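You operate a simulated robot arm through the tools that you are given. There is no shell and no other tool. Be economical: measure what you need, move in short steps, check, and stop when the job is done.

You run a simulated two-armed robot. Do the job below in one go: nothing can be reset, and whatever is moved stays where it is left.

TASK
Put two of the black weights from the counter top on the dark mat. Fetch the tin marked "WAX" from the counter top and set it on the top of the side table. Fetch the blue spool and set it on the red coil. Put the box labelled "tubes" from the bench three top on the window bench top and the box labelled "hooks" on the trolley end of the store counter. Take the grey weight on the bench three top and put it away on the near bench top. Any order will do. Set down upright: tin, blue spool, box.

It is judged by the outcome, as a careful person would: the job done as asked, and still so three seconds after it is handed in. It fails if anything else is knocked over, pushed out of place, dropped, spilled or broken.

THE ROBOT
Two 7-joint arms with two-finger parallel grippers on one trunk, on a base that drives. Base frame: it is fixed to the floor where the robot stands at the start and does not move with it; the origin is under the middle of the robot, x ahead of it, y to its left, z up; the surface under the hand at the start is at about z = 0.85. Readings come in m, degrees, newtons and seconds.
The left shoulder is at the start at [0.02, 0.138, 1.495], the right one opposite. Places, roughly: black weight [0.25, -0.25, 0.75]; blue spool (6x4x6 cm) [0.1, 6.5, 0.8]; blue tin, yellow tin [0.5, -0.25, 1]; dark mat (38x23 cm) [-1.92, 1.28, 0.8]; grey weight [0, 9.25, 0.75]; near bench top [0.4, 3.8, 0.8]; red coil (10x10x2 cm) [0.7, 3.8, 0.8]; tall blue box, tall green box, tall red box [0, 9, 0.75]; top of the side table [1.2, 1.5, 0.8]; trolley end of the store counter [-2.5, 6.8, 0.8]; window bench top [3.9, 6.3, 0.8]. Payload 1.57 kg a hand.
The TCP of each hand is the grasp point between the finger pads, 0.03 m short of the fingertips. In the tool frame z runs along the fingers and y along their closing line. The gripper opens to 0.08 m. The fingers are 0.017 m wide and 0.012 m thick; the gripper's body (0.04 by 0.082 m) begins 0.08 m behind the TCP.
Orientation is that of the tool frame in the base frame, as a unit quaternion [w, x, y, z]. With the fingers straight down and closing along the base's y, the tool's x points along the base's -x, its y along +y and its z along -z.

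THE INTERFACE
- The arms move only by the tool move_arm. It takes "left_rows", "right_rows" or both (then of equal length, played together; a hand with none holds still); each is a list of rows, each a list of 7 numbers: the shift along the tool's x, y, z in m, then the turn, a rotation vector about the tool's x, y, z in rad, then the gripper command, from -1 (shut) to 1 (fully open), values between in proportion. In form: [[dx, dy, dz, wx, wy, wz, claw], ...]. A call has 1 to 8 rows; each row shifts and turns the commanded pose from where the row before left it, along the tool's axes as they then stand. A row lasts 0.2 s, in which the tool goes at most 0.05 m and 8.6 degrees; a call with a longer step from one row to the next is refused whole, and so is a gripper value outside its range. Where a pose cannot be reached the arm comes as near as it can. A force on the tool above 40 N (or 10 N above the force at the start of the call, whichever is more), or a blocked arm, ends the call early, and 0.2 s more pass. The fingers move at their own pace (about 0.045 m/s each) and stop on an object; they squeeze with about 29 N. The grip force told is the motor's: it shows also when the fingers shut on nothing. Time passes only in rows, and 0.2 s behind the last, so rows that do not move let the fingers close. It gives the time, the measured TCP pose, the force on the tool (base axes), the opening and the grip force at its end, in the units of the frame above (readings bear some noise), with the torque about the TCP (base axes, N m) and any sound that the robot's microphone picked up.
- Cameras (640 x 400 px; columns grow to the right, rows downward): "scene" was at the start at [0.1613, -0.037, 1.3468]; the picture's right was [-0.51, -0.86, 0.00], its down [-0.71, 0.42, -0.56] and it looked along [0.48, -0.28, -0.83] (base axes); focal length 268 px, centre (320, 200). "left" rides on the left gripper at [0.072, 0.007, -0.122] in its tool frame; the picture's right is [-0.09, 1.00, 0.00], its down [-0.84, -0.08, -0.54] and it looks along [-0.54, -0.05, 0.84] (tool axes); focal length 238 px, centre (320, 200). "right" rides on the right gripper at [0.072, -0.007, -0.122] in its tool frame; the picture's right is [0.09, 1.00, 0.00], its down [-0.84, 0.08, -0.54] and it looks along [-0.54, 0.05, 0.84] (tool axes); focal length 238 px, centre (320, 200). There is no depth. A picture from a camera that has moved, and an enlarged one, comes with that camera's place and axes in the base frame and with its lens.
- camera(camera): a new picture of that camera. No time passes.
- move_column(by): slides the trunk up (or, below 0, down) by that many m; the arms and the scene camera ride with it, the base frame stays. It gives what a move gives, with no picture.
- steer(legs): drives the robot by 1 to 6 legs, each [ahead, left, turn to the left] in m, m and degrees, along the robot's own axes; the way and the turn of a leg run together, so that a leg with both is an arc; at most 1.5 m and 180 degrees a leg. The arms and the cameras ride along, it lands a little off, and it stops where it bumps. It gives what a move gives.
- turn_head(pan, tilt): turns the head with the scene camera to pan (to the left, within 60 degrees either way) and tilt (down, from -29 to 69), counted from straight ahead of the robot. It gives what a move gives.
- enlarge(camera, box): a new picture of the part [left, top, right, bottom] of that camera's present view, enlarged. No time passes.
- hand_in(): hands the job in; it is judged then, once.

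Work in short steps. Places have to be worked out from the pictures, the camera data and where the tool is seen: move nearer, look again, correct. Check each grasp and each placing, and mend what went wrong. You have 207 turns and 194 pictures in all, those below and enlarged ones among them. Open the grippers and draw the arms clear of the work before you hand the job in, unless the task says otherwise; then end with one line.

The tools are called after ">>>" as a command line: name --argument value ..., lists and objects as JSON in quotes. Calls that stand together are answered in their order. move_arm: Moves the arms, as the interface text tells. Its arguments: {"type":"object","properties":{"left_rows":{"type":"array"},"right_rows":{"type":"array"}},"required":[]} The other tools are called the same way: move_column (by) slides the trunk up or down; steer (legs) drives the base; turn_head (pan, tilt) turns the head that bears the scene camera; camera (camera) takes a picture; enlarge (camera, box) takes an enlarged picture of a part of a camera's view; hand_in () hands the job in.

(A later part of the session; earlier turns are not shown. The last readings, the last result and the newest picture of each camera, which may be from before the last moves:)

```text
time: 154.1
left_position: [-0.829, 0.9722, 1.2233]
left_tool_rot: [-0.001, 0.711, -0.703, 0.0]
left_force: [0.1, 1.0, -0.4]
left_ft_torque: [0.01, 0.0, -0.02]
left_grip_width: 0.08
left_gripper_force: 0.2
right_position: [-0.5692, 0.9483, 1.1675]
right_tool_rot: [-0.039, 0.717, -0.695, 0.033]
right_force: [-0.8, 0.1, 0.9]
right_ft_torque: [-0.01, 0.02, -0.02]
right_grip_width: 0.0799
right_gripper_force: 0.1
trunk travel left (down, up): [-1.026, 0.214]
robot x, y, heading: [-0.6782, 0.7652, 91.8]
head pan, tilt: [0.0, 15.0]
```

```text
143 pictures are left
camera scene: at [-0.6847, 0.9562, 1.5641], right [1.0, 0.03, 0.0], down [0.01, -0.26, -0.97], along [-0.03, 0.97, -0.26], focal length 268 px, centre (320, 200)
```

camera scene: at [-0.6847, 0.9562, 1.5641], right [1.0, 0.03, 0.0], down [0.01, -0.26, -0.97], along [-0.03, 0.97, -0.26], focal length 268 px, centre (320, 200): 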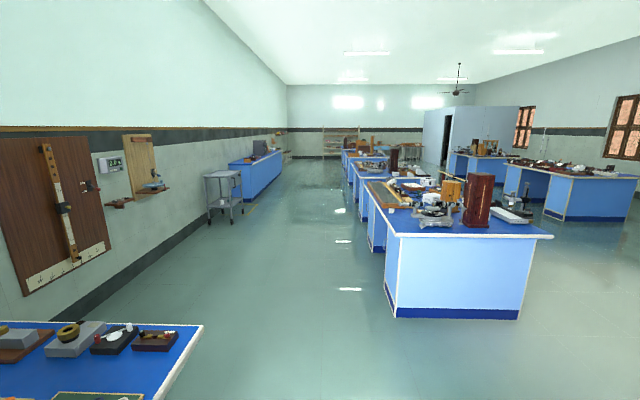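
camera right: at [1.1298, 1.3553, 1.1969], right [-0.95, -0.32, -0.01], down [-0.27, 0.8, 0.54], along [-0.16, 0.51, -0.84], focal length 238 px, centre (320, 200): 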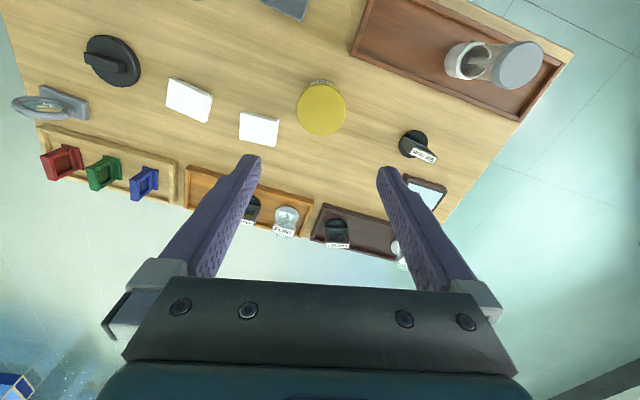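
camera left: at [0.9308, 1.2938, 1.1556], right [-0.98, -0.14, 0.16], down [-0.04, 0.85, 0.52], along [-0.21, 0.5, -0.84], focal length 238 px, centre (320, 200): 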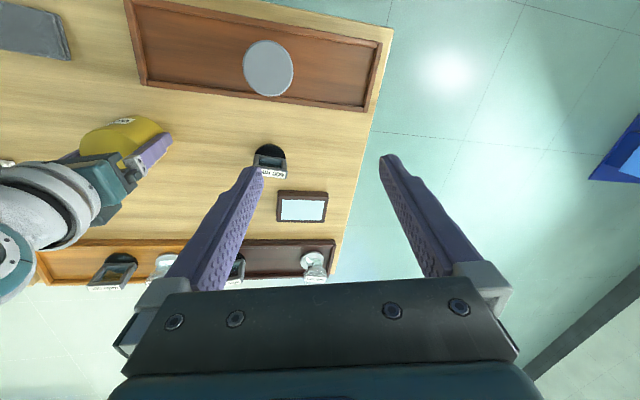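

The aisle ahead is clear; the near bench's left edge is at x≈-0.25. I'll straighten and drive up to about y=6.4.

>>> steer --legs '[[0, 0.03, -1.8], [1.4, 0, 0], [1.4, 0, 0], [1.4, 0, 0], [1.4, 0, 0]]'

>>> turn_head --pan -60 --tilt 35

>>> camera --camera "scene"

```text
time: 181.8
left_position: [-0.8622, 6.7024, 1.2222]
left_tool_rot: [0.001, -0.694, 0.72, 0.001]
left_force: [0.1, 0.1, 0.0]
left_ft_torque: [-0.03, -0.03, 0.0]
left_grip_width: 0.08
left_gripper_force: 0.0
right_position: [-0.6039, 6.6653, 1.1666]
right_tool_rot: [0.039, -0.7, 0.712, -0.033]
right_force: [-0.7, 1.2, -0.7]
right_ft_torque: [-0.01, -0.01, -0.03]
right_grip_width: 0.0802
right_gripper_force: 0.0
trunk travel left (down, up): [-1.026, 0.214]
robot x, y, heading: [-0.7197, 6.4873, 89.0]
head pan, tilt: [0.0, 15.0]
```

```text
time: 183.1
left_position: [-0.862, 6.7015, 1.2229]
left_tool_rot: [0.001, -0.694, 0.72, 0.0]
left_force: [0.7, -0.5, -0.4]
left_ft_torque: [0.03, -0.02, 0.01]
left_grip_width: 0.0801
left_gripper_force: 0.1
right_position: [-0.6016, 6.6648, 1.1667]
right_tool_rot: [0.04, -0.701, 0.712, -0.034]
right_force: [1.0, 0.7, 0.3]
right_ft_torque: [0.01, -0.02, 0.0]
right_grip_width: 0.0799
right_gripper_force: 0.0
trunk travel left (down, up): [-1.026, 0.214]
robot x, y, heading: [-0.7225, 6.4856, 88.9]
head pan, tilt: [-60.0, 35.0]
```

```text
142 pictures are left
camera scene: at [-0.6432, 6.6278, 1.5322], right [0.49, -0.87, 0.0], down [-0.5, -0.28, -0.82], along [0.72, 0.4, -0.57], focal length 268 px, centre (320, 200)
```

scene: 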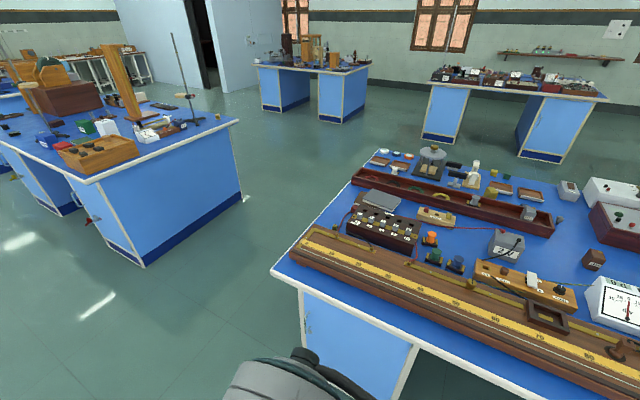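

Bench two holds green and blue small spools near the predicted spot. I'll enlarge.

>>> enlarge --camera "scene" --box '[350, 180, 600, 340]'

```text
2.50 times, centred on (475, 260) of scene
camera zoom: at [-0.6432, 6.6278, 1.5322], right [0.49, -0.87, 0.0], down [-0.5, -0.28, -0.82], along [0.72, 0.4, -0.57], focal length 670 px, centre (-68, 50)
```

zoom: 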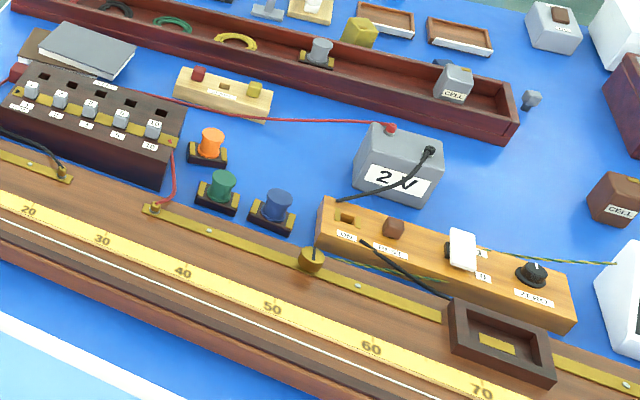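

The blue spool stands on a small base (long side along y) at about (0.134,6.523), with the bench edge at x≈-0.18. I'll level the right hand, turn to face +x, and approach.

>>> move_arm --right_rows '[[0, 0, 0.03, -0.052, 0.0045, 0, 1], [0, 0, 0.03, -0.052, 0.0045, 0, 1], [0, 0, 0, 0, 0, 0, 1]]' --left_rows '[[0, -0.02, 0, 0, 0, 0, 0.4], [0, -0.02, 0, 0, 0, 0, 0.4], [0, -0.02, 0, 0, 0, 0, 0.4]]'

>>> steer --legs '[[0, 0, -89], [0.3, -0.03, 0]]'

>>> turn_head --pan 0 --tilt 45

>>> camera --camera "scene"

>>> camera --camera "left"

```text
time: 184.1
left_position: [-0.8387, 6.7059, 1.2144]
left_tool_rot: [-0.025, -0.691, 0.722, 0.035]
left_force: [-0.2, 0.2, -0.1]
left_ft_torque: [0.0, -0.01, 0.01]
left_grip_width: 0.0561
left_gripper_force: 0.0
right_position: [-0.5981, 6.6671, 1.1056]
right_tool_rot: [-0.002, -0.7, 0.714, 0.002]
right_force: [-0.1, 0.2, 0.6]
right_ft_torque: [0.01, -0.02, -0.01]
right_grip_width: 0.0798
right_gripper_force: 0.0
trunk travel left (down, up): [-1.026, 0.214]
robot x, y, heading: [-0.7196, 6.4827, 88.8]
head pan, tilt: [-60.0, 35.0]
stopped in row 3 (left hand): the arm was blocked; the commanded pose is now the measured one
```

```text
time: 189.9
left_position: [-0.1981, 6.5867, 1.2158]
left_tool_rot: [0.006, 0.004, 0.999, 0.041]
left_force: [0.4, 0.3, -0.6]
left_ft_torque: [-0.01, 0.0, 0.02]
left_grip_width: 0.0559
left_gripper_force: 0.2
right_position: [-0.2282, 6.3458, 1.1065]
right_tool_rot: [-0.001, -0.008, 1.0, 0.002]
right_force: [0.7, 1.1, 0.5]
right_ft_torque: [0.02, 0.0, 0.02]
right_grip_width: 0.0799
right_gripper_force: 0.0
trunk travel left (down, up): [-1.026, 0.214]
robot x, y, heading: [-0.4132, 6.4649, 1.1]
head pan, tilt: [-60.0, 35.0]
```

```text
time: 191.2
left_position: [-0.1969, 6.5881, 1.2147]
left_tool_rot: [0.007, 0.005, 0.999, 0.044]
left_force: [-0.7, 0.0, 0.5]
left_ft_torque: [0.04, -0.04, 0.0]
left_grip_width: 0.0562
left_gripper_force: 0.0
right_position: [-0.2261, 6.345, 1.107]
right_tool_rot: [-0.001, -0.009, 1.0, 0.002]
right_force: [0.2, 0.1, 0.8]
right_ft_torque: [0.02, -0.03, 0.0]
right_grip_width: 0.0797
right_gripper_force: 0.1
trunk travel left (down, up): [-1.026, 0.214]
robot x, y, heading: [-0.408, 6.4622, 1.1]
head pan, tilt: [0.0, 45.0]
```

```text
140 pictures are left
camera scene: at [-0.2305, 6.4649, 1.5174], right [0.02, -1.0, 0.0], down [-0.71, -0.01, -0.71], along [0.71, 0.01, -0.71], focal length 268 px, centre (320, 200)
```

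scene: 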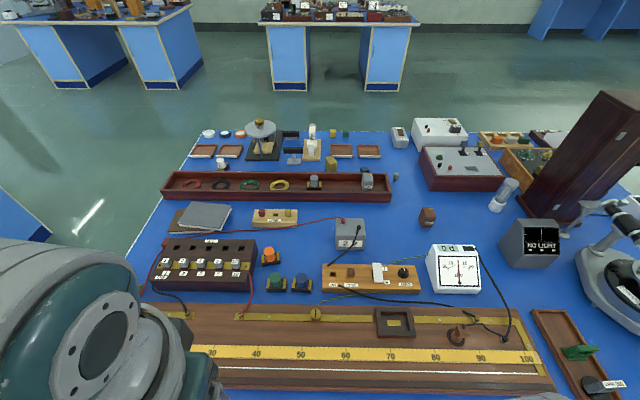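

```text
139 pictures are left
camera left: at [-0.2704, 6.5851, 1.3366], right [0.1, 0.99, 0.09], down [0.83, -0.13, 0.54], along [0.55, 0.02, -0.83], focal length 238 px, centre (320, 200)
```

left: 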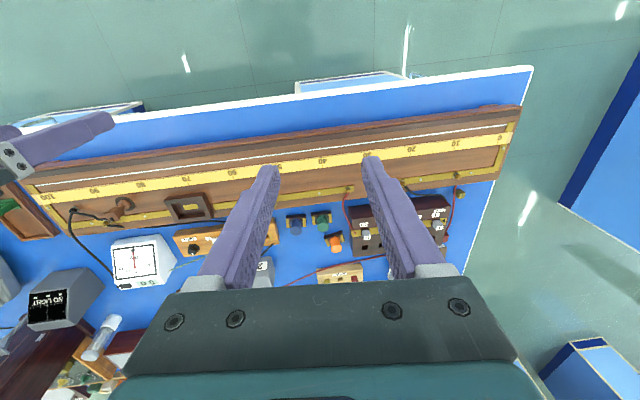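

Spool confirmed at (0.131,6.52). I'll level and lower the left hand, retract and raise the right slightly, then drive 0.19 m closer.

>>> move_arm --left_rows '[[0, 0, 0.02, 0.088, 0.0135, 0, 0.4], [0, 0, 0.03, 0, 0, 0, 0.4], [0, -0.03, 0, 0, 0, 0, 0.4], [0, -0.025, 0, 0, 0, 0, 0.4]]' --right_rows '[[0.03, 0, -0.02, 0, 0, 0, 1], [0.03, 0, -0.02, 0, 0, 0, 1], [0, 0, 0, 0, 0, 0, 1], [0, 0, 0, 0, 0, 0, 1]]'

>>> steer --legs '[[0.2, -0.01, -1]]'

>>> camera --camera "left"

>>> camera --camera "right"

```text
time: 192.2
left_position: [-0.1932, 6.5554, 1.1589]
left_tool_rot: [0.004, 0.005, 1.0, 0.023]
left_force: [-0.1, -0.7, 0.1]
left_ft_torque: [-0.02, 0.02, -0.02]
left_grip_width: 0.0559
left_gripper_force: 0.0
right_position: [-0.2883, 6.3435, 1.1471]
right_tool_rot: [0.0, -0.009, 1.0, 0.001]
right_force: [0.4, 0.1, 0.7]
right_ft_torque: [0.01, -0.01, 0.0]
right_grip_width: 0.0801
right_gripper_force: 0.1
trunk travel left (down, up): [-1.026, 0.214]
robot x, y, heading: [-0.4084, 6.4621, 0.9]
head pan, tilt: [0.0, 45.0]
```

```text
time: 193.8
left_position: [-0.0042, 6.5411, 1.158]
left_tool_rot: [-0.001, 0.017, 1.0, 0.023]
left_force: [0.3, -0.2, -0.2]
left_ft_torque: [-0.01, -0.01, -0.02]
left_grip_width: 0.056
left_gripper_force: 0.1
right_position: [-0.0955, 6.3345, 1.1465]
right_tool_rot: [-0.001, 0.0, 1.0, 0.002]
right_force: [-0.6, -0.5, 0.3]
right_ft_torque: [0.01, -0.02, 0.0]
right_grip_width: 0.0798
right_gripper_force: 0.1
trunk travel left (down, up): [-1.026, 0.214]
robot x, y, heading: [-0.2207, 6.4493, 0.1]
head pan, tilt: [0.0, 45.0]
```

```text
138 pictures are left
camera left: at [-0.0757, 6.5452, 1.2814], right [0.13, 0.99, 0.04], down [0.83, -0.13, 0.53], along [0.54, -0.03, -0.84], focal length 238 px, centre (320, 200)
```

left: 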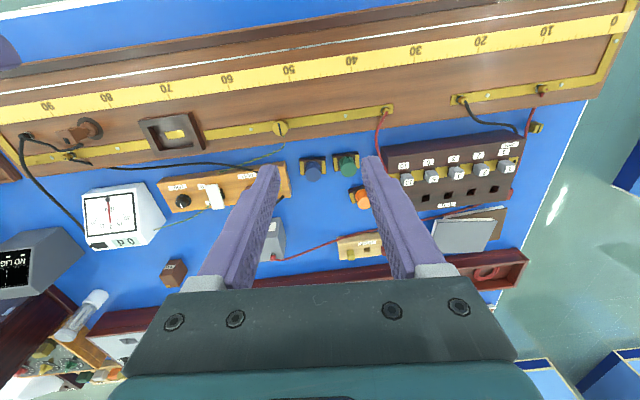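

```text
137 pictures are left
camera right: at [-0.1673, 6.3275, 1.2694], right [-0.09, 1.0, 0.0], down [0.84, 0.07, 0.54], along [0.54, 0.05, -0.84], focal length 238 px, centre (320, 200)
```

right: 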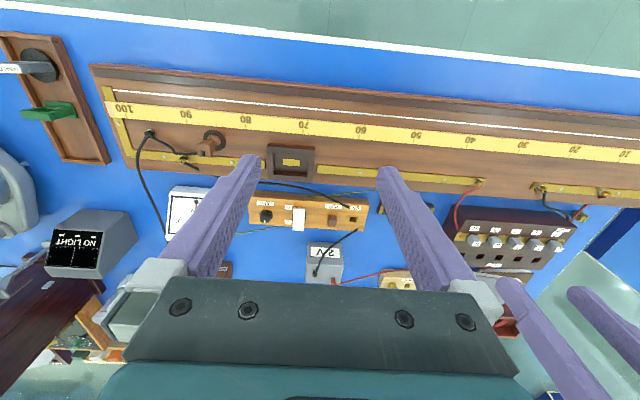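

I'll level the left hand and move it over the spool at height before lowering the trunk.

>>> move_arm --left_rows '[[-0.045, -0.007, 0, 0.046, 0, 0, 0.4], [-0.045, -0.007, 0, 0, 0, 0, 0.4], [-0.043, -0.007, 0, 0, 0, 0, 0.4], [0, 0, 0, 0, 0, 0, 0.4]]'

>>> move_column --by -0.18

>>> camera --camera "left"

```text
time: 194.8
left_position: [0.1274, 6.5155, 1.1583]
left_tool_rot: [-0.003, 0.017, 1.0, -0.002]
left_force: [0.2, -0.9, -0.2]
left_ft_torque: [-0.02, 0.02, -0.04]
left_grip_width: 0.0561
left_gripper_force: 0.0
right_position: [-0.0961, 6.3344, 1.1468]
right_tool_rot: [0.0, -0.001, 1.0, 0.002]
right_force: [-0.9, 0.4, 0.4]
right_ft_torque: [-0.04, 0.01, -0.03]
right_grip_width: 0.08
right_gripper_force: 0.0
trunk travel left (down, up): [-1.026, 0.214]
robot x, y, heading: [-0.2211, 6.4564, 0.3]
head pan, tilt: [0.0, 45.0]
```

```text
time: 196.8
left_position: [0.1275, 6.5158, 0.9781]
left_tool_rot: [-0.001, 0.017, 1.0, -0.001]
left_force: [-0.2, -0.4, 0.5]
left_ft_torque: [0.05, -0.01, 0.03]
left_grip_width: 0.0558
left_gripper_force: 0.1
right_position: [-0.0957, 6.3343, 0.9671]
right_tool_rot: [-0.001, 0.001, 1.0, 0.002]
right_force: [-0.2, 0.5, 0.2]
right_ft_torque: [0.0, -0.02, -0.01]
right_grip_width: 0.08
right_gripper_force: 0.0
trunk travel left (down, up): [-0.846, 0.394]
robot x, y, heading: [-0.2208, 6.4534, -0.0]
head pan, tilt: [0.0, 45.0]
```

```text
136 pictures are left
camera left: at [0.0562, 6.5248, 1.1015], right [0.13, 0.99, 0.0], down [0.84, -0.11, 0.54], along [0.53, -0.07, -0.84], focal length 238 px, centre (320, 200)
```

left: 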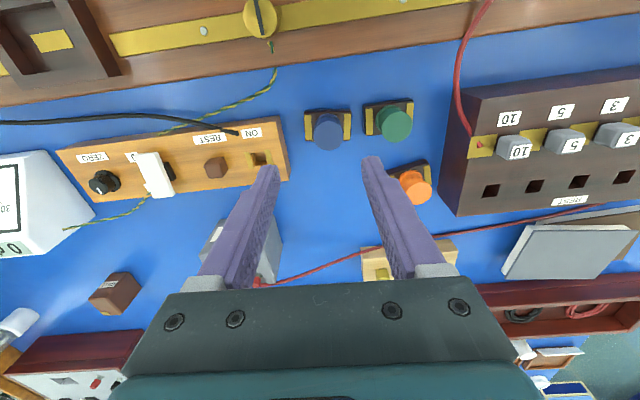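

The spool cylinder (≈3 cm) is centred at (0.128,6.523). I'll drive 3 cm closer for reach, compensate with the left hand, and lower the trunk 7 cm.

>>> steer --legs '[[0.03, 0, 0]]'

>>> move_arm --left_rows '[[0.03, 0.0075, 0, 0, 0, 0, 0.4], [0, 0, 0, 0, 0, 0, 0.4]]'

>>> move_column --by -0.07

>>> camera --camera "left"

>>> camera --camera "right"

```text
time: 197.6
left_position: [0.1565, 6.5155, 0.9785]
left_tool_rot: [-0.002, 0.017, 1.0, -0.001]
left_force: [0.2, -0.6, 0.8]
left_ft_torque: [0.01, 0.0, 0.01]
left_grip_width: 0.0559
left_gripper_force: 0.1
right_position: [-0.0658, 6.3339, 0.9663]
right_tool_rot: [-0.001, 0.0, 1.0, 0.003]
right_force: [0.1, 0.5, 0.7]
right_ft_torque: [-0.03, 0.03, 0.0]
right_grip_width: 0.0799
right_gripper_force: 0.0
trunk travel left (down, up): [-0.846, 0.394]
robot x, y, heading: [-0.1853, 6.4536, 0.5]
head pan, tilt: [0.0, 45.0]
```

```text
time: 198.2
left_position: [0.1278, 6.5244, 0.9813]
left_tool_rot: [-0.002, 0.017, 1.0, -0.001]
left_force: [0.7, -0.4, 0.6]
left_ft_torque: [0.0, -0.01, 0.01]
left_grip_width: 0.0563
left_gripper_force: 0.2
right_position: [-0.0652, 6.3344, 0.9668]
right_tool_rot: [-0.001, 0.0, 1.0, 0.002]
right_force: [-0.1, 0.5, 0.4]
right_ft_torque: [-0.02, 0.01, 0.0]
right_grip_width: 0.0799
right_gripper_force: 0.1
trunk travel left (down, up): [-0.846, 0.394]
robot x, y, heading: [-0.1897, 6.4573, 0.2]
head pan, tilt: [0.0, 45.0]
```

```text
time: 199.3
left_position: [0.1279, 6.5254, 0.9095]
left_tool_rot: [-0.002, 0.018, 1.0, 0.0]
left_force: [0.8, 0.7, -0.7]
left_ft_torque: [0.03, 0.02, -0.03]
left_grip_width: 0.0558
left_gripper_force: 0.1
right_position: [-0.0644, 6.3342, 0.8972]
right_tool_rot: [-0.001, 0.0, 1.0, 0.002]
right_force: [0.6, 0.0, 0.7]
right_ft_torque: [-0.01, 0.04, -0.03]
right_grip_width: 0.0802
right_gripper_force: 0.1
trunk travel left (down, up): [-0.776, 0.464]
robot x, y, heading: [-0.1889, 6.4572, 0.2]
head pan, tilt: [0.0, 45.0]
```

```text
135 pictures are left
camera left: at [0.0571, 6.5344, 1.0327], right [0.13, 0.99, 0.0], down [0.84, -0.11, 0.54], along [0.53, -0.07, -0.84], focal length 238 px, centre (320, 200)
```

left: 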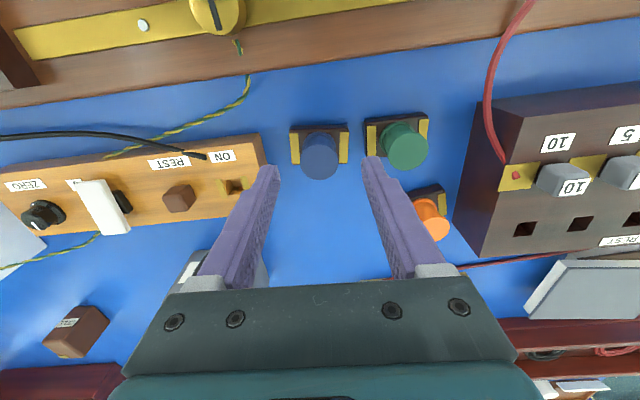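

```text
134 pictures are left
camera right: at [-0.1367, 6.3276, 1.0194], right [-0.09, 1.0, 0.0], down [0.84, 0.08, 0.54], along [0.54, 0.05, -0.84], focal length 238 px, centre (320, 200)
```

right: 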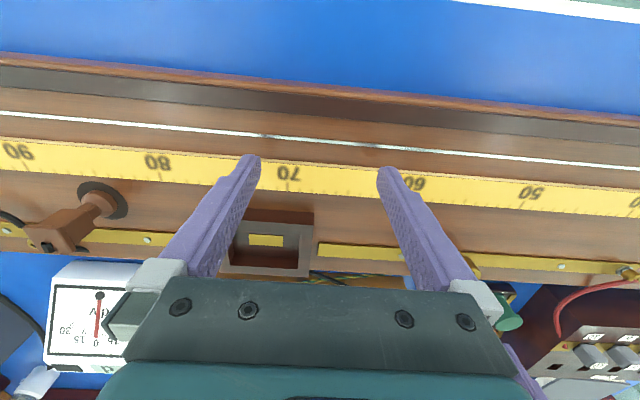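

Perfectly centred. I'll descend 4.5 cm and close on the cylinder.

>>> move_arm --left_rows '[[0, 0, 0.02, 0, 0, 0, 0.4], [0, 0, 0.025, 0, 0, 0, 0.4], [0, 0, 0, 0, 0, 0, 0.4]]'

>>> camera --camera "left"

```text
time: 200.1
left_position: [0.1267, 6.5249, 0.8641]
left_tool_rot: [0.0, 0.017, 1.0, -0.001]
left_force: [-0.6, 0.1, 0.2]
left_ft_torque: [0.01, -0.03, -0.01]
left_grip_width: 0.0559
left_gripper_force: 0.0
right_position: [-0.066, 6.3336, 0.897]
right_tool_rot: [0.0, 0.0, 1.0, 0.002]
right_force: [0.8, -0.4, 0.3]
right_ft_torque: [0.01, 0.02, 0.01]
right_grip_width: 0.08
right_gripper_force: 0.1
trunk travel left (down, up): [-0.776, 0.464]
robot x, y, heading: [-0.1829, 6.4543, 0.2]
head pan, tilt: [0.0, 45.0]
```

```text
133 pictures are left
camera left: at [0.0564, 6.5341, 0.9869], right [0.13, 0.99, 0.0], down [0.84, -0.1, 0.54], along [0.54, -0.07, -0.84], focal length 238 px, centre (320, 200)
```

left: 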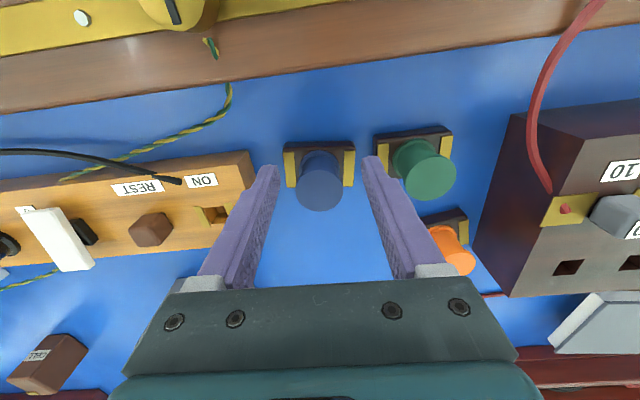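

Fingers straddle the cylinder cleanly. I'll close and lift.

>>> move_arm --left_rows '[[0, 0, 0, 0, 0, 0, -1], [0, 0, 0, 0, 0, 0, -1], [0, 0, 0, 0, 0, 0, -1], [0, 0, 0, 0, 0, 0, -1]]'

>>> move_column --by 0.25

>>> camera --camera "left"

```text
time: 201.1
left_position: [0.1275, 6.5257, 0.8637]
left_tool_rot: [-0.003, 0.018, 1.0, -0.001]
left_force: [0.3, -0.3, -0.2]
left_ft_torque: [-0.01, -0.03, -0.03]
left_grip_width: 0.0303
left_gripper_force: 29.3
right_position: [-0.0651, 6.334, 0.897]
right_tool_rot: [-0.001, 0.0, 1.0, 0.002]
right_force: [0.8, 0.1, -0.1]
right_ft_torque: [0.01, 0.0, -0.02]
right_grip_width: 0.0802
right_gripper_force: 0.1
trunk travel left (down, up): [-0.776, 0.464]
robot x, y, heading: [-0.1911, 6.4523, 0.4]
head pan, tilt: [0.0, 45.0]
```

```text
time: 203.7
left_position: [0.1268, 6.5246, 1.1148]
left_tool_rot: [-0.001, 0.018, 1.0, -0.001]
left_force: [0.3, -0.7, -0.9]
left_ft_torque: [0.0, 0.01, -0.01]
left_grip_width: 0.0303
left_gripper_force: 29.1
right_position: [-0.064, 6.3347, 1.1468]
right_tool_rot: [-0.001, 0.0, 1.0, 0.001]
right_force: [-0.2, -1.1, -0.2]
right_ft_torque: [-0.02, 0.01, 0.0]
right_grip_width: 0.08
right_gripper_force: 0.1
trunk travel left (down, up): [-1.026, 0.214]
robot x, y, heading: [-0.1874, 6.4534, 0.0]
head pan, tilt: [0.0, 45.0]
```

```text
132 pictures are left
camera left: at [0.0561, 6.5341, 1.2368], right [0.13, 0.99, 0.0], down [0.84, -0.11, 0.54], along [0.53, -0.07, -0.84], focal length 238 px, centre (320, 200)
```

left: 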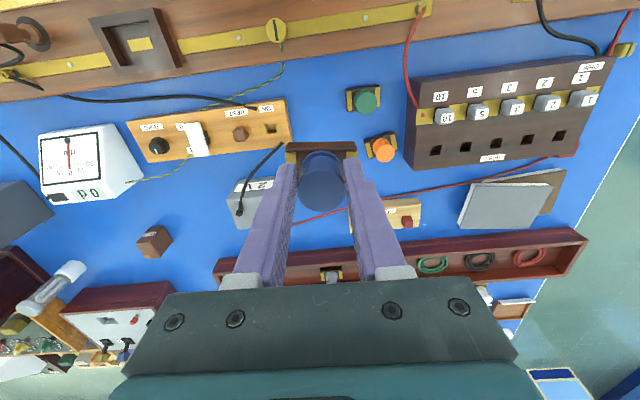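

The spool is held upright with its base. I'll retract the left arm slightly, back into the aisle, and drive toward bench three.

>>> move_arm --left_rows '[[0.04, 0.01, 0, 0, 0, 0, -1], [0.04, 0.01, 0, 0, 0, 0, -1], [0, 0, 0, 0, 0, 0, -1]]'

>>> steer --legs '[[-0.5, 0, 0], [0, 0, 90], [1.2, 0, 0], [1.0, 0, 0]]'

>>> turn_head --pan -60 --tilt 35

>>> camera --camera "scene"

```text
time: 204.5
left_position: [0.0444, 6.5478, 1.1147]
left_tool_rot: [-0.003, 0.017, 1.0, -0.002]
left_force: [0.0, 0.5, -1.4]
left_ft_torque: [0.0, -0.02, 0.0]
left_grip_width: 0.0304
left_gripper_force: 28.8
right_position: [-0.0657, 6.3345, 1.1481]
right_tool_rot: [-0.001, 0.0, 1.0, 0.002]
right_force: [-0.8, -0.8, -0.7]
right_ft_torque: [0.02, -0.02, -0.02]
right_grip_width: 0.0798
right_gripper_force: 0.0
trunk travel left (down, up): [-1.026, 0.214]
robot x, y, heading: [-0.1889, 6.4528, 0.1]
head pan, tilt: [0.0, 45.0]
```

```text
time: 221.7
left_position: [-0.8766, 8.8666, 1.1141]
left_tool_rot: [-0.001, -0.704, 0.71, -0.002]
left_force: [-0.2, 0.0, -0.1]
left_ft_torque: [0.01, -0.01, 0.0]
left_grip_width: 0.03
left_gripper_force: 28.5
right_position: [-0.6614, 8.7628, 1.1467]
right_tool_rot: [0.001, 0.716, -0.698, 0.0]
right_force: [-0.1, 0.0, 0.0]
right_ft_torque: [0.0, 0.01, -0.01]
right_grip_width: 0.0799
right_gripper_force: 0.0
trunk travel left (down, up): [-1.026, 0.214]
robot x, y, heading: [-0.7781, 8.6362, 91.6]
head pan, tilt: [0.0, 45.0]
```

```text
time: 223.0
left_position: [-0.8768, 8.8675, 1.1149]
left_tool_rot: [0.0, -0.704, 0.71, -0.002]
left_force: [0.5, -0.9, 0.2]
left_ft_torque: [-0.05, -0.02, -0.02]
left_grip_width: 0.0299
left_gripper_force: 29.1
right_position: [-0.6619, 8.7626, 1.1468]
right_tool_rot: [0.001, 0.717, -0.697, -0.001]
right_force: [0.6, -0.1, 0.2]
right_ft_torque: [0.01, -0.01, -0.04]
right_grip_width: 0.08
right_gripper_force: 0.1
trunk travel left (down, up): [-1.026, 0.214]
robot x, y, heading: [-0.7786, 8.6347, 91.5]
head pan, tilt: [-60.0, 35.0]
```

```text
131 pictures are left
camera scene: at [-0.7068, 8.7826, 1.5322], right [0.53, -0.85, 0.0], down [-0.49, -0.3, -0.82], along [0.7, 0.43, -0.57], focal length 268 px, centre (320, 200)
```

scene: 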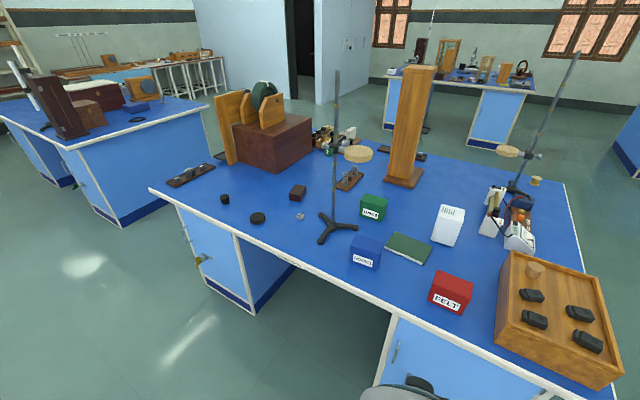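

Bench three is in view with the boxes and weights. I'll enlarge for labels.

>>> enlarge --camera "scene" --box '[200, 170, 500, 320]'

>>> enlarge --camera "scene" --box '[200, 170, 310, 240]'

```text
2.13 times, centred on (350, 245) of scene
camera zoom: at [-0.7068, 8.7826, 1.5322], right [0.53, -0.85, 0.0], down [-0.49, -0.3, -0.82], along [0.7, 0.43, -0.57], focal length 572 px, centre (256, 104)
```

zoom: 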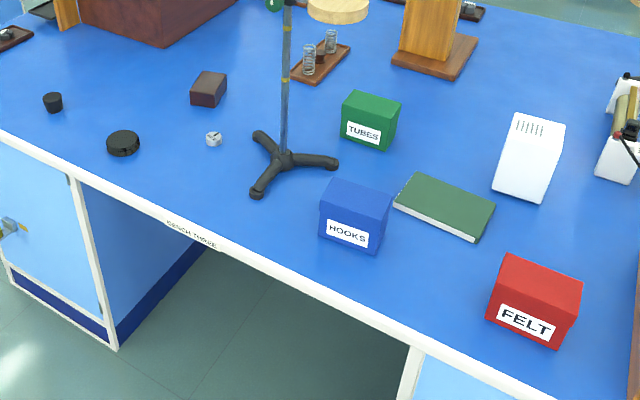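

```text
5.71 times, centred on (255, 205) of scene
camera zoom: at [-0.7068, 8.7826, 1.5322], right [0.53, -0.85, 0.0], down [-0.49, -0.3, -0.82], along [0.7, 0.43, -0.57], focal length 1533 px, centre (691, 171)
```

zoom: 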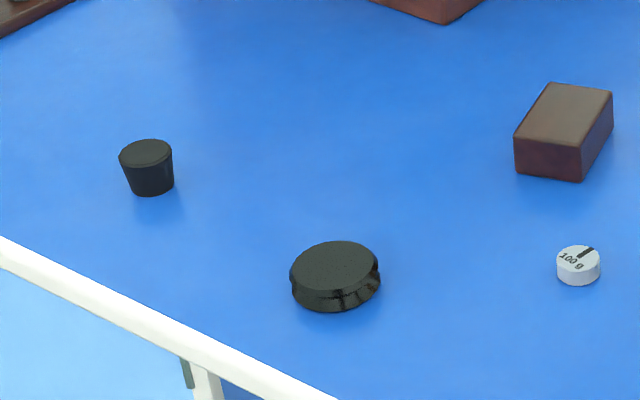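

HOOKS is the blue box, TUBES the green, and the 100 g grey weight is at about (0.028,9.336). A tall stand pole rises at (0.057,9.185), so I'll approach the weight from the north-west at heading -30°, keeping the right elbow away from it.

>>> steer --legs '[[1.0, 0, 0], [0, 0, -121.5]]'

>>> turn_head --pan 0 --tilt 40

>>> camera --camera "scene"

```text
time: 233.4
left_position: [-0.5637, 9.6263, 1.1163]
left_tool_rot: [-0.002, 0.28, 0.96, -0.001]
left_force: [0.0, -0.2, -0.6]
left_ft_torque: [0.03, 0.03, -0.02]
left_grip_width: 0.0292
left_gripper_force: 29.2
right_position: [-0.7666, 9.4989, 1.1475]
right_tool_rot: [-0.001, 0.262, 0.965, 0.002]
right_force: [0.3, -0.9, 0.0]
right_ft_torque: [-0.03, 0.01, -0.02]
right_grip_width: 0.0799
right_gripper_force: 0.0
trunk travel left (down, up): [-1.026, 0.214]
robot x, y, heading: [-0.8119, 9.6673, -30.4]
head pan, tilt: [-60.0, 35.0]
```

```text
time: 234.7
left_position: [-0.5635, 9.6254, 1.1148]
left_tool_rot: [-0.002, 0.28, 0.96, 0.0]
left_force: [0.6, 0.4, -1.8]
left_ft_torque: [-0.03, 0.0, -0.01]
left_grip_width: 0.0291
left_gripper_force: 29.4
right_position: [-0.7677, 9.4992, 1.1468]
right_tool_rot: [0.0, 0.263, 0.965, 0.002]
right_force: [0.3, 0.0, -0.8]
right_ft_torque: [-0.03, -0.01, 0.01]
right_grip_width: 0.0799
right_gripper_force: 0.0
trunk travel left (down, up): [-1.026, 0.214]
robot x, y, heading: [-0.8119, 9.6659, -30.3]
head pan, tilt: [0.0, 40.0]
```

```text
128 pictures are left
camera scene: at [-0.6512, 9.5707, 1.5246], right [-0.51, -0.86, 0.0], down [-0.55, 0.33, -0.77], along [0.66, -0.39, -0.64], focal length 268 px, centre (320, 200)
```

scene: 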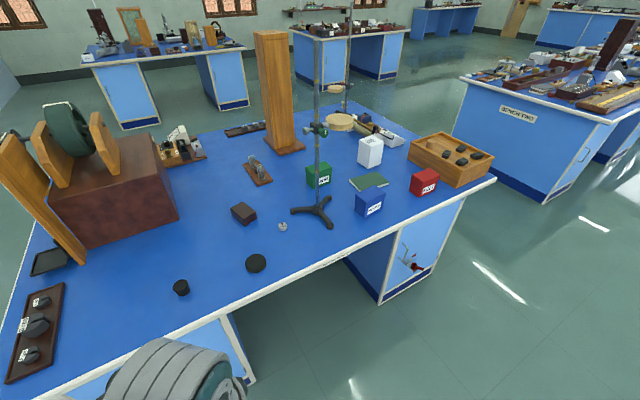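

Weight confirmed at (0.023,9.334), pole at y≈9.185. I'll drive in diagonally.

>>> steer --legs '[[0.5, 0.265, 0]]'

>>> camera --camera "right"

>>> camera --camera "left"

```text
time: 237.9
left_position: [-0.0159, 9.6054, 1.116]
left_tool_rot: [-0.003, 0.284, 0.959, 0.0]
left_force: [0.7, 0.3, -0.7]
left_ft_torque: [0.01, 0.03, 0.01]
left_grip_width: 0.029
left_gripper_force: 29.5
right_position: [-0.2199, 9.4786, 1.1477]
right_tool_rot: [0.0, 0.268, 0.964, 0.002]
right_force: [0.3, -0.3, 0.5]
right_ft_torque: [-0.03, 0.04, -0.01]
right_grip_width: 0.0797
right_gripper_force: 0.0
trunk travel left (down, up): [-1.026, 0.214]
robot x, y, heading: [-0.2568, 9.6475, -30.8]
head pan, tilt: [0.0, 40.0]
```

```text
127 pictures are left
camera right: at [-0.2847, 9.5109, 1.2694], right [0.43, 0.9, 0.0], down [0.76, -0.37, 0.54], along [0.49, -0.23, -0.84], focal length 238 px, centre (320, 200)
```

right: 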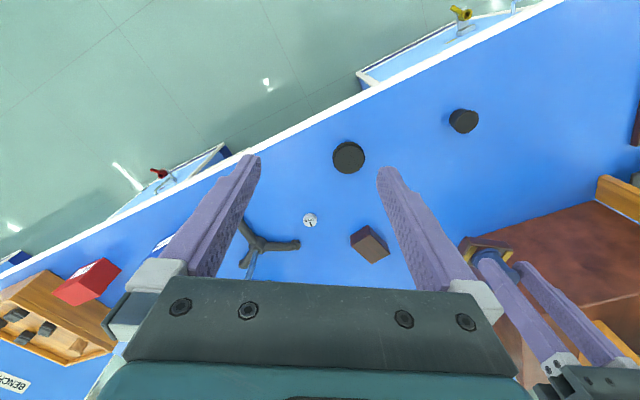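

```text
126 pictures are left
camera left: at [-0.072, 9.649, 1.2376], right [0.62, 0.78, 0.0], down [0.66, -0.52, 0.54], along [0.42, -0.34, -0.84], focal length 238 px, centre (320, 200)
```

left: 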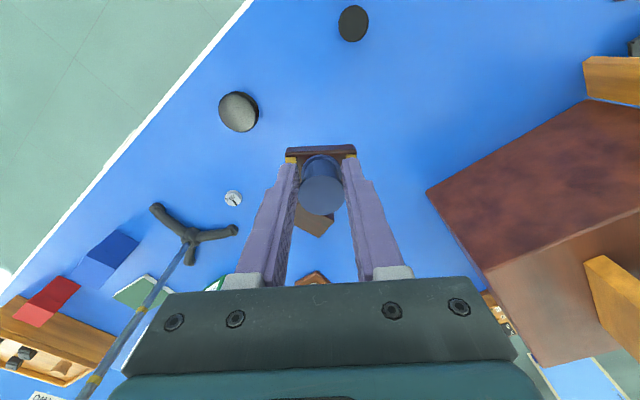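

Weight at (0.022,9.339). I'll drive 4 cm more, raise the left (spool) hand 10 cm, and move the right hand over the weight.

>>> steer --legs '[[0.04, 0, 0]]'

>>> move_arm --left_rows '[[0, 0, -0.025, 0, 0, 0, -1], [0, 0, -0.025, 0, 0, 0, -1], [0, 0, -0.025, 0, 0, 0, -1], [0, 0, -0.025, 0, 0, 0, -1], [0, 0, 0, 0, 0, 0, -1]]' --right_rows '[[-0.048, 0.001, 0, 0, 0, 0, 0.6], [-0.048, 0.001, 0, 0, 0, 0, 0.6], [-0.048, 0.001, 0, 0, 0, 0, 0.6], [-0.048, 0.001, 0, 0, 0, 0, 0.6], [-0.045, 0, 0, 0, 0, 0, 0.6]]'

>>> camera --camera "right"

>>> camera --camera "scene"

```text
time: 238.7
left_position: [0.0183, 9.5839, 1.1148]
left_tool_rot: [-0.002, 0.284, 0.959, 0.0]
left_force: [-0.6, 0.1, -0.5]
left_ft_torque: [0.0, -0.01, 0.01]
left_grip_width: 0.029
left_gripper_force: 29.6
right_position: [-0.1845, 9.4591, 1.1468]
right_tool_rot: [0.0, 0.267, 0.964, 0.001]
right_force: [-0.1, 0.7, -0.1]
right_ft_torque: [0.01, 0.0, -0.01]
right_grip_width: 0.08
right_gripper_force: 0.1
trunk travel left (down, up): [-1.026, 0.214]
robot x, y, heading: [-0.2288, 9.6278, -30.6]
head pan, tilt: [0.0, 40.0]
```

```text
time: 239.9
left_position: [0.0188, 9.586, 1.2143]
left_tool_rot: [-0.002, 0.284, 0.959, 0.001]
left_force: [0.2, 0.8, -1.8]
left_ft_torque: [0.01, 0.0, 0.0]
left_grip_width: 0.029
left_gripper_force: 28.8
right_position: [0.0207, 9.3403, 1.1458]
right_tool_rot: [0.0, 0.268, 0.963, 0.003]
right_force: [-1.8, 0.5, -0.5]
right_ft_torque: [0.0, 0.0, -0.04]
right_grip_width: 0.064
right_gripper_force: 0.1
trunk travel left (down, up): [-1.026, 0.214]
robot x, y, heading: [-0.2268, 9.6294, -31.1]
head pan, tilt: [0.0, 40.0]
```

```text
125 pictures are left
camera right: at [-0.0453, 9.3711, 1.2674], right [0.43, 0.9, 0.01], down [0.76, -0.37, 0.54], along [0.49, -0.23, -0.84], focal length 238 px, centre (320, 200)
```

right: 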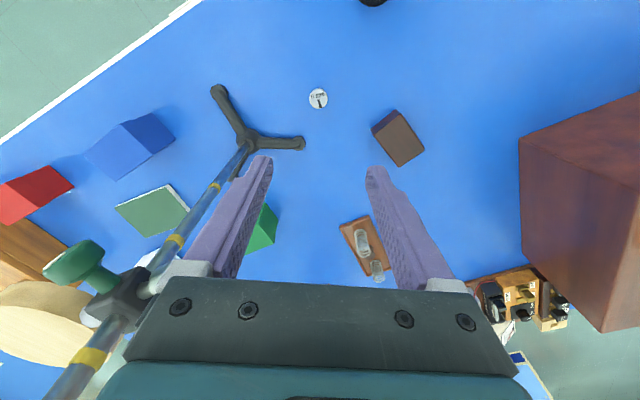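

```text
124 pictures are left
camera scene: at [-0.0694, 9.5293, 1.5245], right [-0.51, -0.86, 0.0], down [-0.55, 0.33, -0.77], along [0.66, -0.39, -0.64], focal length 268 px, centre (320, 200)
```

scene: 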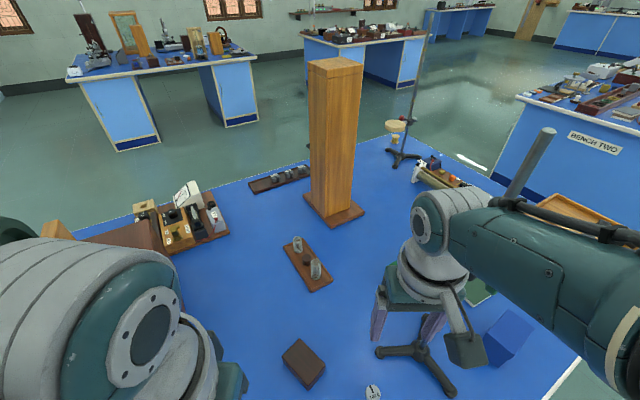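

The forearm clears the pole by several centimetres, and lowering runs parallel to it. I'll lower the trunk 0.24 m and check.

>>> move_column --by -0.24

>>> camera --camera "right"

```text
time: 242.4
left_position: [0.0196, 9.5861, 0.9747]
left_tool_rot: [-0.002, 0.284, 0.959, -0.001]
left_force: [0.4, 0.4, -0.6]
left_ft_torque: [-0.01, -0.01, 0.01]
left_grip_width: 0.0287
left_gripper_force: 29.1
right_position: [0.0193, 9.3402, 0.906]
right_tool_rot: [-0.001, 0.268, 0.963, 0.002]
right_force: [0.3, -0.3, 0.0]
right_ft_torque: [-0.05, -0.02, 0.0]
right_grip_width: 0.064
right_gripper_force: 0.1
trunk travel left (down, up): [-0.786, 0.454]
robot x, y, heading: [-0.2253, 9.6241, -30.8]
head pan, tilt: [0.0, 40.0]
```

```text
123 pictures are left
camera right: at [-0.0453, 9.3709, 1.0276], right [0.43, 0.9, 0.0], down [0.76, -0.37, 0.54], along [0.49, -0.23, -0.84], focal length 238 px, centre (320, 200)
```

right: 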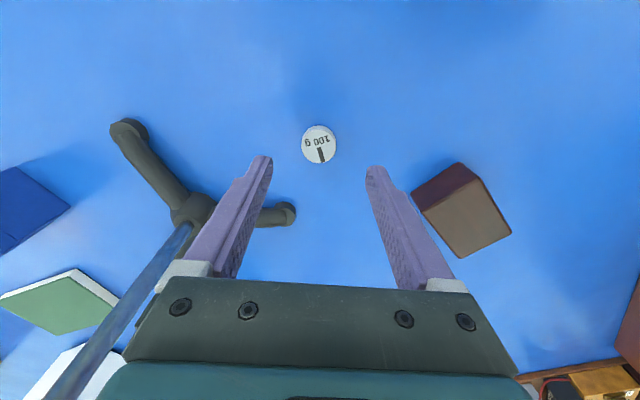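

Centred. I'll descend about 67 mm to grip.

>>> move_arm --right_rows '[[-0.003, 0, 0.03, 0, 0, 0, 0.6], [0, 0, 0.025, 0, 0, 0, 0.6], [0, 0, 0.012, 0, 0, 0, 0.6], [0, 0, 0, 0, 0, 0, 0.6]]'

>>> camera --camera "right"

```text
time: 243.4
left_position: [0.0187, 9.5849, 0.9753]
left_tool_rot: [-0.003, 0.285, 0.959, 0.0]
left_force: [0.3, 0.0, -0.9]
left_ft_torque: [-0.01, 0.0, -0.01]
left_grip_width: 0.0287
left_gripper_force: 28.4
right_position: [-0.0083, 9.3465, 0.8673]
right_tool_rot: [-0.001, 0.268, 0.964, 0.002]
right_force: [0.3, 0.6, -1.0]
right_ft_torque: [-0.01, 0.01, 0.0]
right_grip_width: 0.064
right_gripper_force: 0.1
right hand out of reach, approached as far as the arm can: row 1, 2, 3
trunk travel left (down, up): [-0.786, 0.454]
robot x, y, heading: [-0.2291, 9.6246, -30.6]
head pan, tilt: [0.0, 40.0]
```

```text
122 pictures are left
camera right: at [-0.0741, 9.3782, 0.9893], right [0.43, 0.9, 0.0], down [0.76, -0.37, 0.54], along [0.49, -0.23, -0.84], focal length 238 px, centre (320, 200)
```

right: 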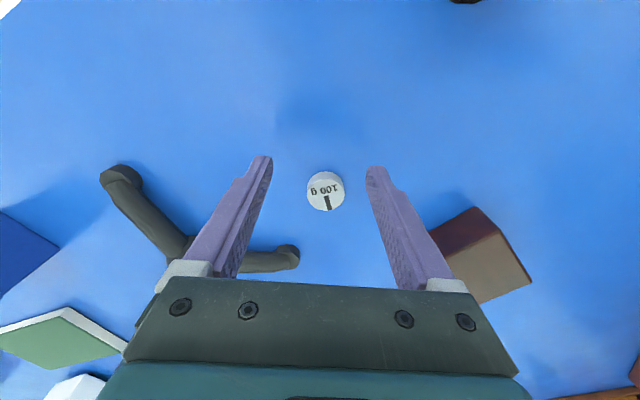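

Out of reach at this trunk height. I'll raise the right hand 6 cm and lower the trunk 7 cm.

>>> move_arm --right_rows '[[0, 0, -0.03, 0, 0, 0, 0.6], [0, 0, -0.03, 0, 0, 0, 0.6], [0, 0, -0.007, 0, 0, 0, 0.6], [0, 0, 0, 0, 0, 0, 0.6]]'

>>> move_column --by -0.06

>>> camera --camera "right"

```text
time: 244.4
left_position: [0.0191, 9.5861, 0.9752]
left_tool_rot: [-0.003, 0.284, 0.959, 0.001]
left_force: [1.1, 0.2, -1.0]
left_ft_torque: [0.02, -0.01, 0.01]
left_grip_width: 0.0287
left_gripper_force: 29.4
right_position: [-0.0078, 9.3469, 0.9366]
right_tool_rot: [-0.001, 0.267, 0.964, 0.002]
right_force: [-0.8, -0.3, -0.4]
right_ft_torque: [0.01, -0.01, -0.02]
right_grip_width: 0.0641
right_gripper_force: 0.1
trunk travel left (down, up): [-0.786, 0.454]
robot x, y, heading: [-0.2287, 9.6219, -30.7]
head pan, tilt: [0.0, 40.0]
```

```text
time: 245.4
left_position: [0.0197, 9.5854, 0.9159]
left_tool_rot: [-0.003, 0.284, 0.959, -0.001]
left_force: [0.9, 0.3, -1.6]
left_ft_torque: [0.02, 0.01, 0.02]
left_grip_width: 0.0288
left_gripper_force: 28.6
right_position: [-0.0081, 9.3462, 0.8754]
right_tool_rot: [-0.001, 0.267, 0.964, 0.002]
right_force: [-0.4, 0.3, 0.6]
right_ft_torque: [0.01, 0.02, -0.02]
right_grip_width: 0.064
right_gripper_force: 0.1
trunk travel left (down, up): [-0.726, 0.514]
robot x, y, heading: [-0.2306, 9.6259, -30.9]
head pan, tilt: [0.0, 40.0]
```

```text
121 pictures are left
camera right: at [-0.0729, 9.3774, 0.9982], right [0.43, 0.9, 0.0], down [0.76, -0.37, 0.54], along [0.49, -0.23, -0.84], focal length 238 px, centre (320, 200)
```

right: 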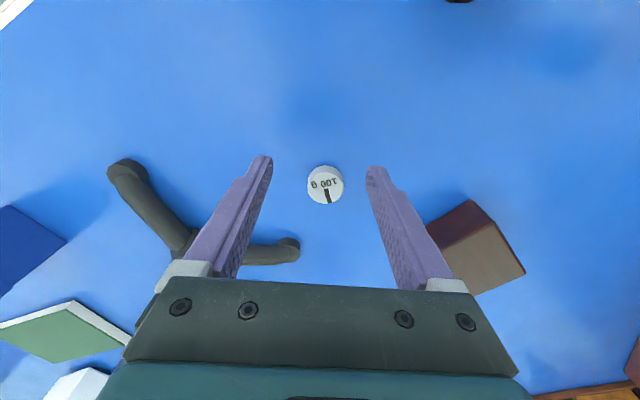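

I'll re-centre (about 27 mm forward) and descend.

>>> move_arm --right_rows '[[-0.026, 0.0085, 0, 0, 0, 0, 0.6], [0, 0, 0.02, 0, 0, 0, 0.6], [0, 0, 0.015, 0, 0, 0, 0.6], [0, 0, 0, 0, 0, 0, 0.6]]'

>>> camera --camera "right"

```text
time: 246.4
left_position: [0.0202, 9.5856, 0.9155]
left_tool_rot: [-0.002, 0.283, 0.959, 0.0]
left_force: [0.6, 1.1, -0.2]
left_ft_torque: [0.03, 0.0, 0.01]
left_grip_width: 0.0287
left_gripper_force: 29.3
right_position: [0.0181, 9.3382, 0.8401]
right_tool_rot: [-0.001, 0.268, 0.963, 0.002]
right_force: [-0.2, 0.6, 0.5]
right_ft_torque: [0.0, -0.03, 0.03]
right_grip_width: 0.0641
right_gripper_force: 0.1
trunk travel left (down, up): [-0.726, 0.514]
robot x, y, heading: [-0.2286, 9.624, -30.9]
head pan, tilt: [0.0, 40.0]
```

```text
120 pictures are left
camera right: at [-0.0465, 9.3696, 0.9637], right [0.43, 0.9, 0.0], down [0.76, -0.37, 0.54], along [0.49, -0.23, -0.84], focal length 238 px, centre (320, 200)
```

right: 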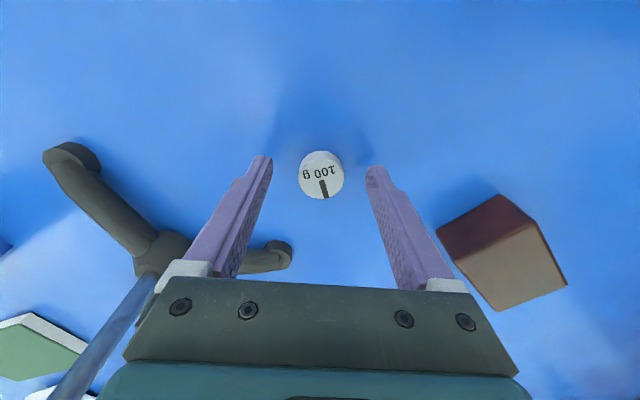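

Aligned. I'll lower 3 mm and close, then lift a little to test.

>>> move_arm --right_rows '[[0, 0, 0.003, 0, 0, 0, 0.6], [0, 0, 0, 0, 0, 0, -1], [0, 0, 0, 0, 0, 0, -1], [0, 0, 0, 0, 0, 0, -1], [0, 0, 0, 0, 0, 0, -1], [0, 0, 0, 0, 0, 0, -1]]'

>>> move_column --by 0.3

>>> camera --camera "right"

>>> camera --camera "left"

```text
time: 247.8
left_position: [0.0196, 9.5856, 0.9144]
left_tool_rot: [-0.002, 0.284, 0.959, 0.0]
left_force: [0.0, 0.2, -1.3]
left_ft_torque: [0.03, 0.02, 0.03]
left_grip_width: 0.0286
left_gripper_force: 28.9
right_position: [0.0169, 9.3392, 0.8384]
right_tool_rot: [-0.001, 0.268, 0.963, 0.003]
right_force: [0.0, -0.6, -0.3]
right_ft_torque: [0.02, -0.02, 0.06]
right_grip_width: 0.0315
right_gripper_force: 28.7
trunk travel left (down, up): [-0.726, 0.514]
robot x, y, heading: [-0.2276, 9.6234, -30.8]
head pan, tilt: [0.0, 40.0]
```

```text
time: 250.8
left_position: [0.0183, 9.5861, 1.2154]
left_tool_rot: [-0.003, 0.284, 0.959, 0.0]
left_force: [0.5, -0.1, -0.7]
left_ft_torque: [0.05, 0.02, -0.03]
left_grip_width: 0.0285
left_gripper_force: 29.0
right_position: [0.0176, 9.3392, 1.1386]
right_tool_rot: [-0.001, 0.267, 0.964, 0.001]
right_force: [0.4, 0.3, 0.7]
right_ft_torque: [0.0, 0.01, 0.0]
right_grip_width: 0.0317
right_gripper_force: 29.6
trunk travel left (down, up): [-1.026, 0.214]
robot x, y, heading: [-0.2289, 9.6233, -31.0]
head pan, tilt: [0.0, 40.0]
```

```text
119 pictures are left
camera right: at [-0.0465, 9.3708, 1.2603], right [0.43, 0.9, 0.0], down [0.76, -0.37, 0.54], along [0.49, -0.23, -0.84], focal length 238 px, centre (320, 200)
```

right: 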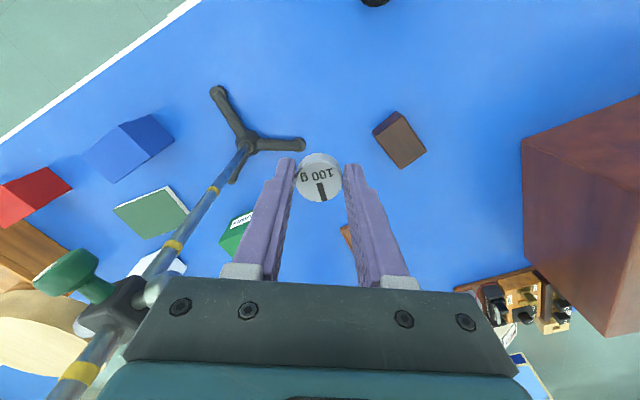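

```text
118 pictures are left
camera left: at [-0.0369, 9.6301, 1.3376], right [0.62, 0.79, 0.0], down [0.66, -0.52, 0.54], along [0.42, -0.33, -0.84], focal length 238 px, centre (320, 200)
```

left: 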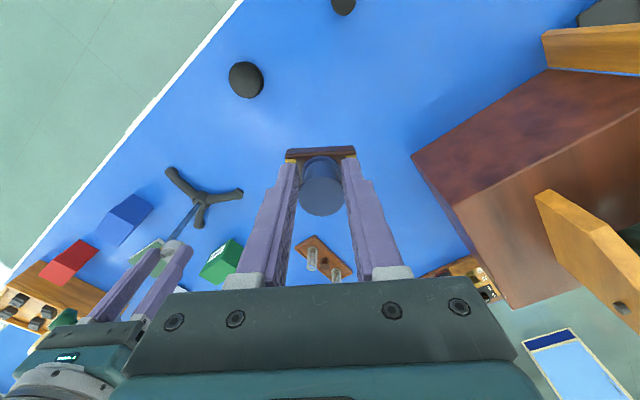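

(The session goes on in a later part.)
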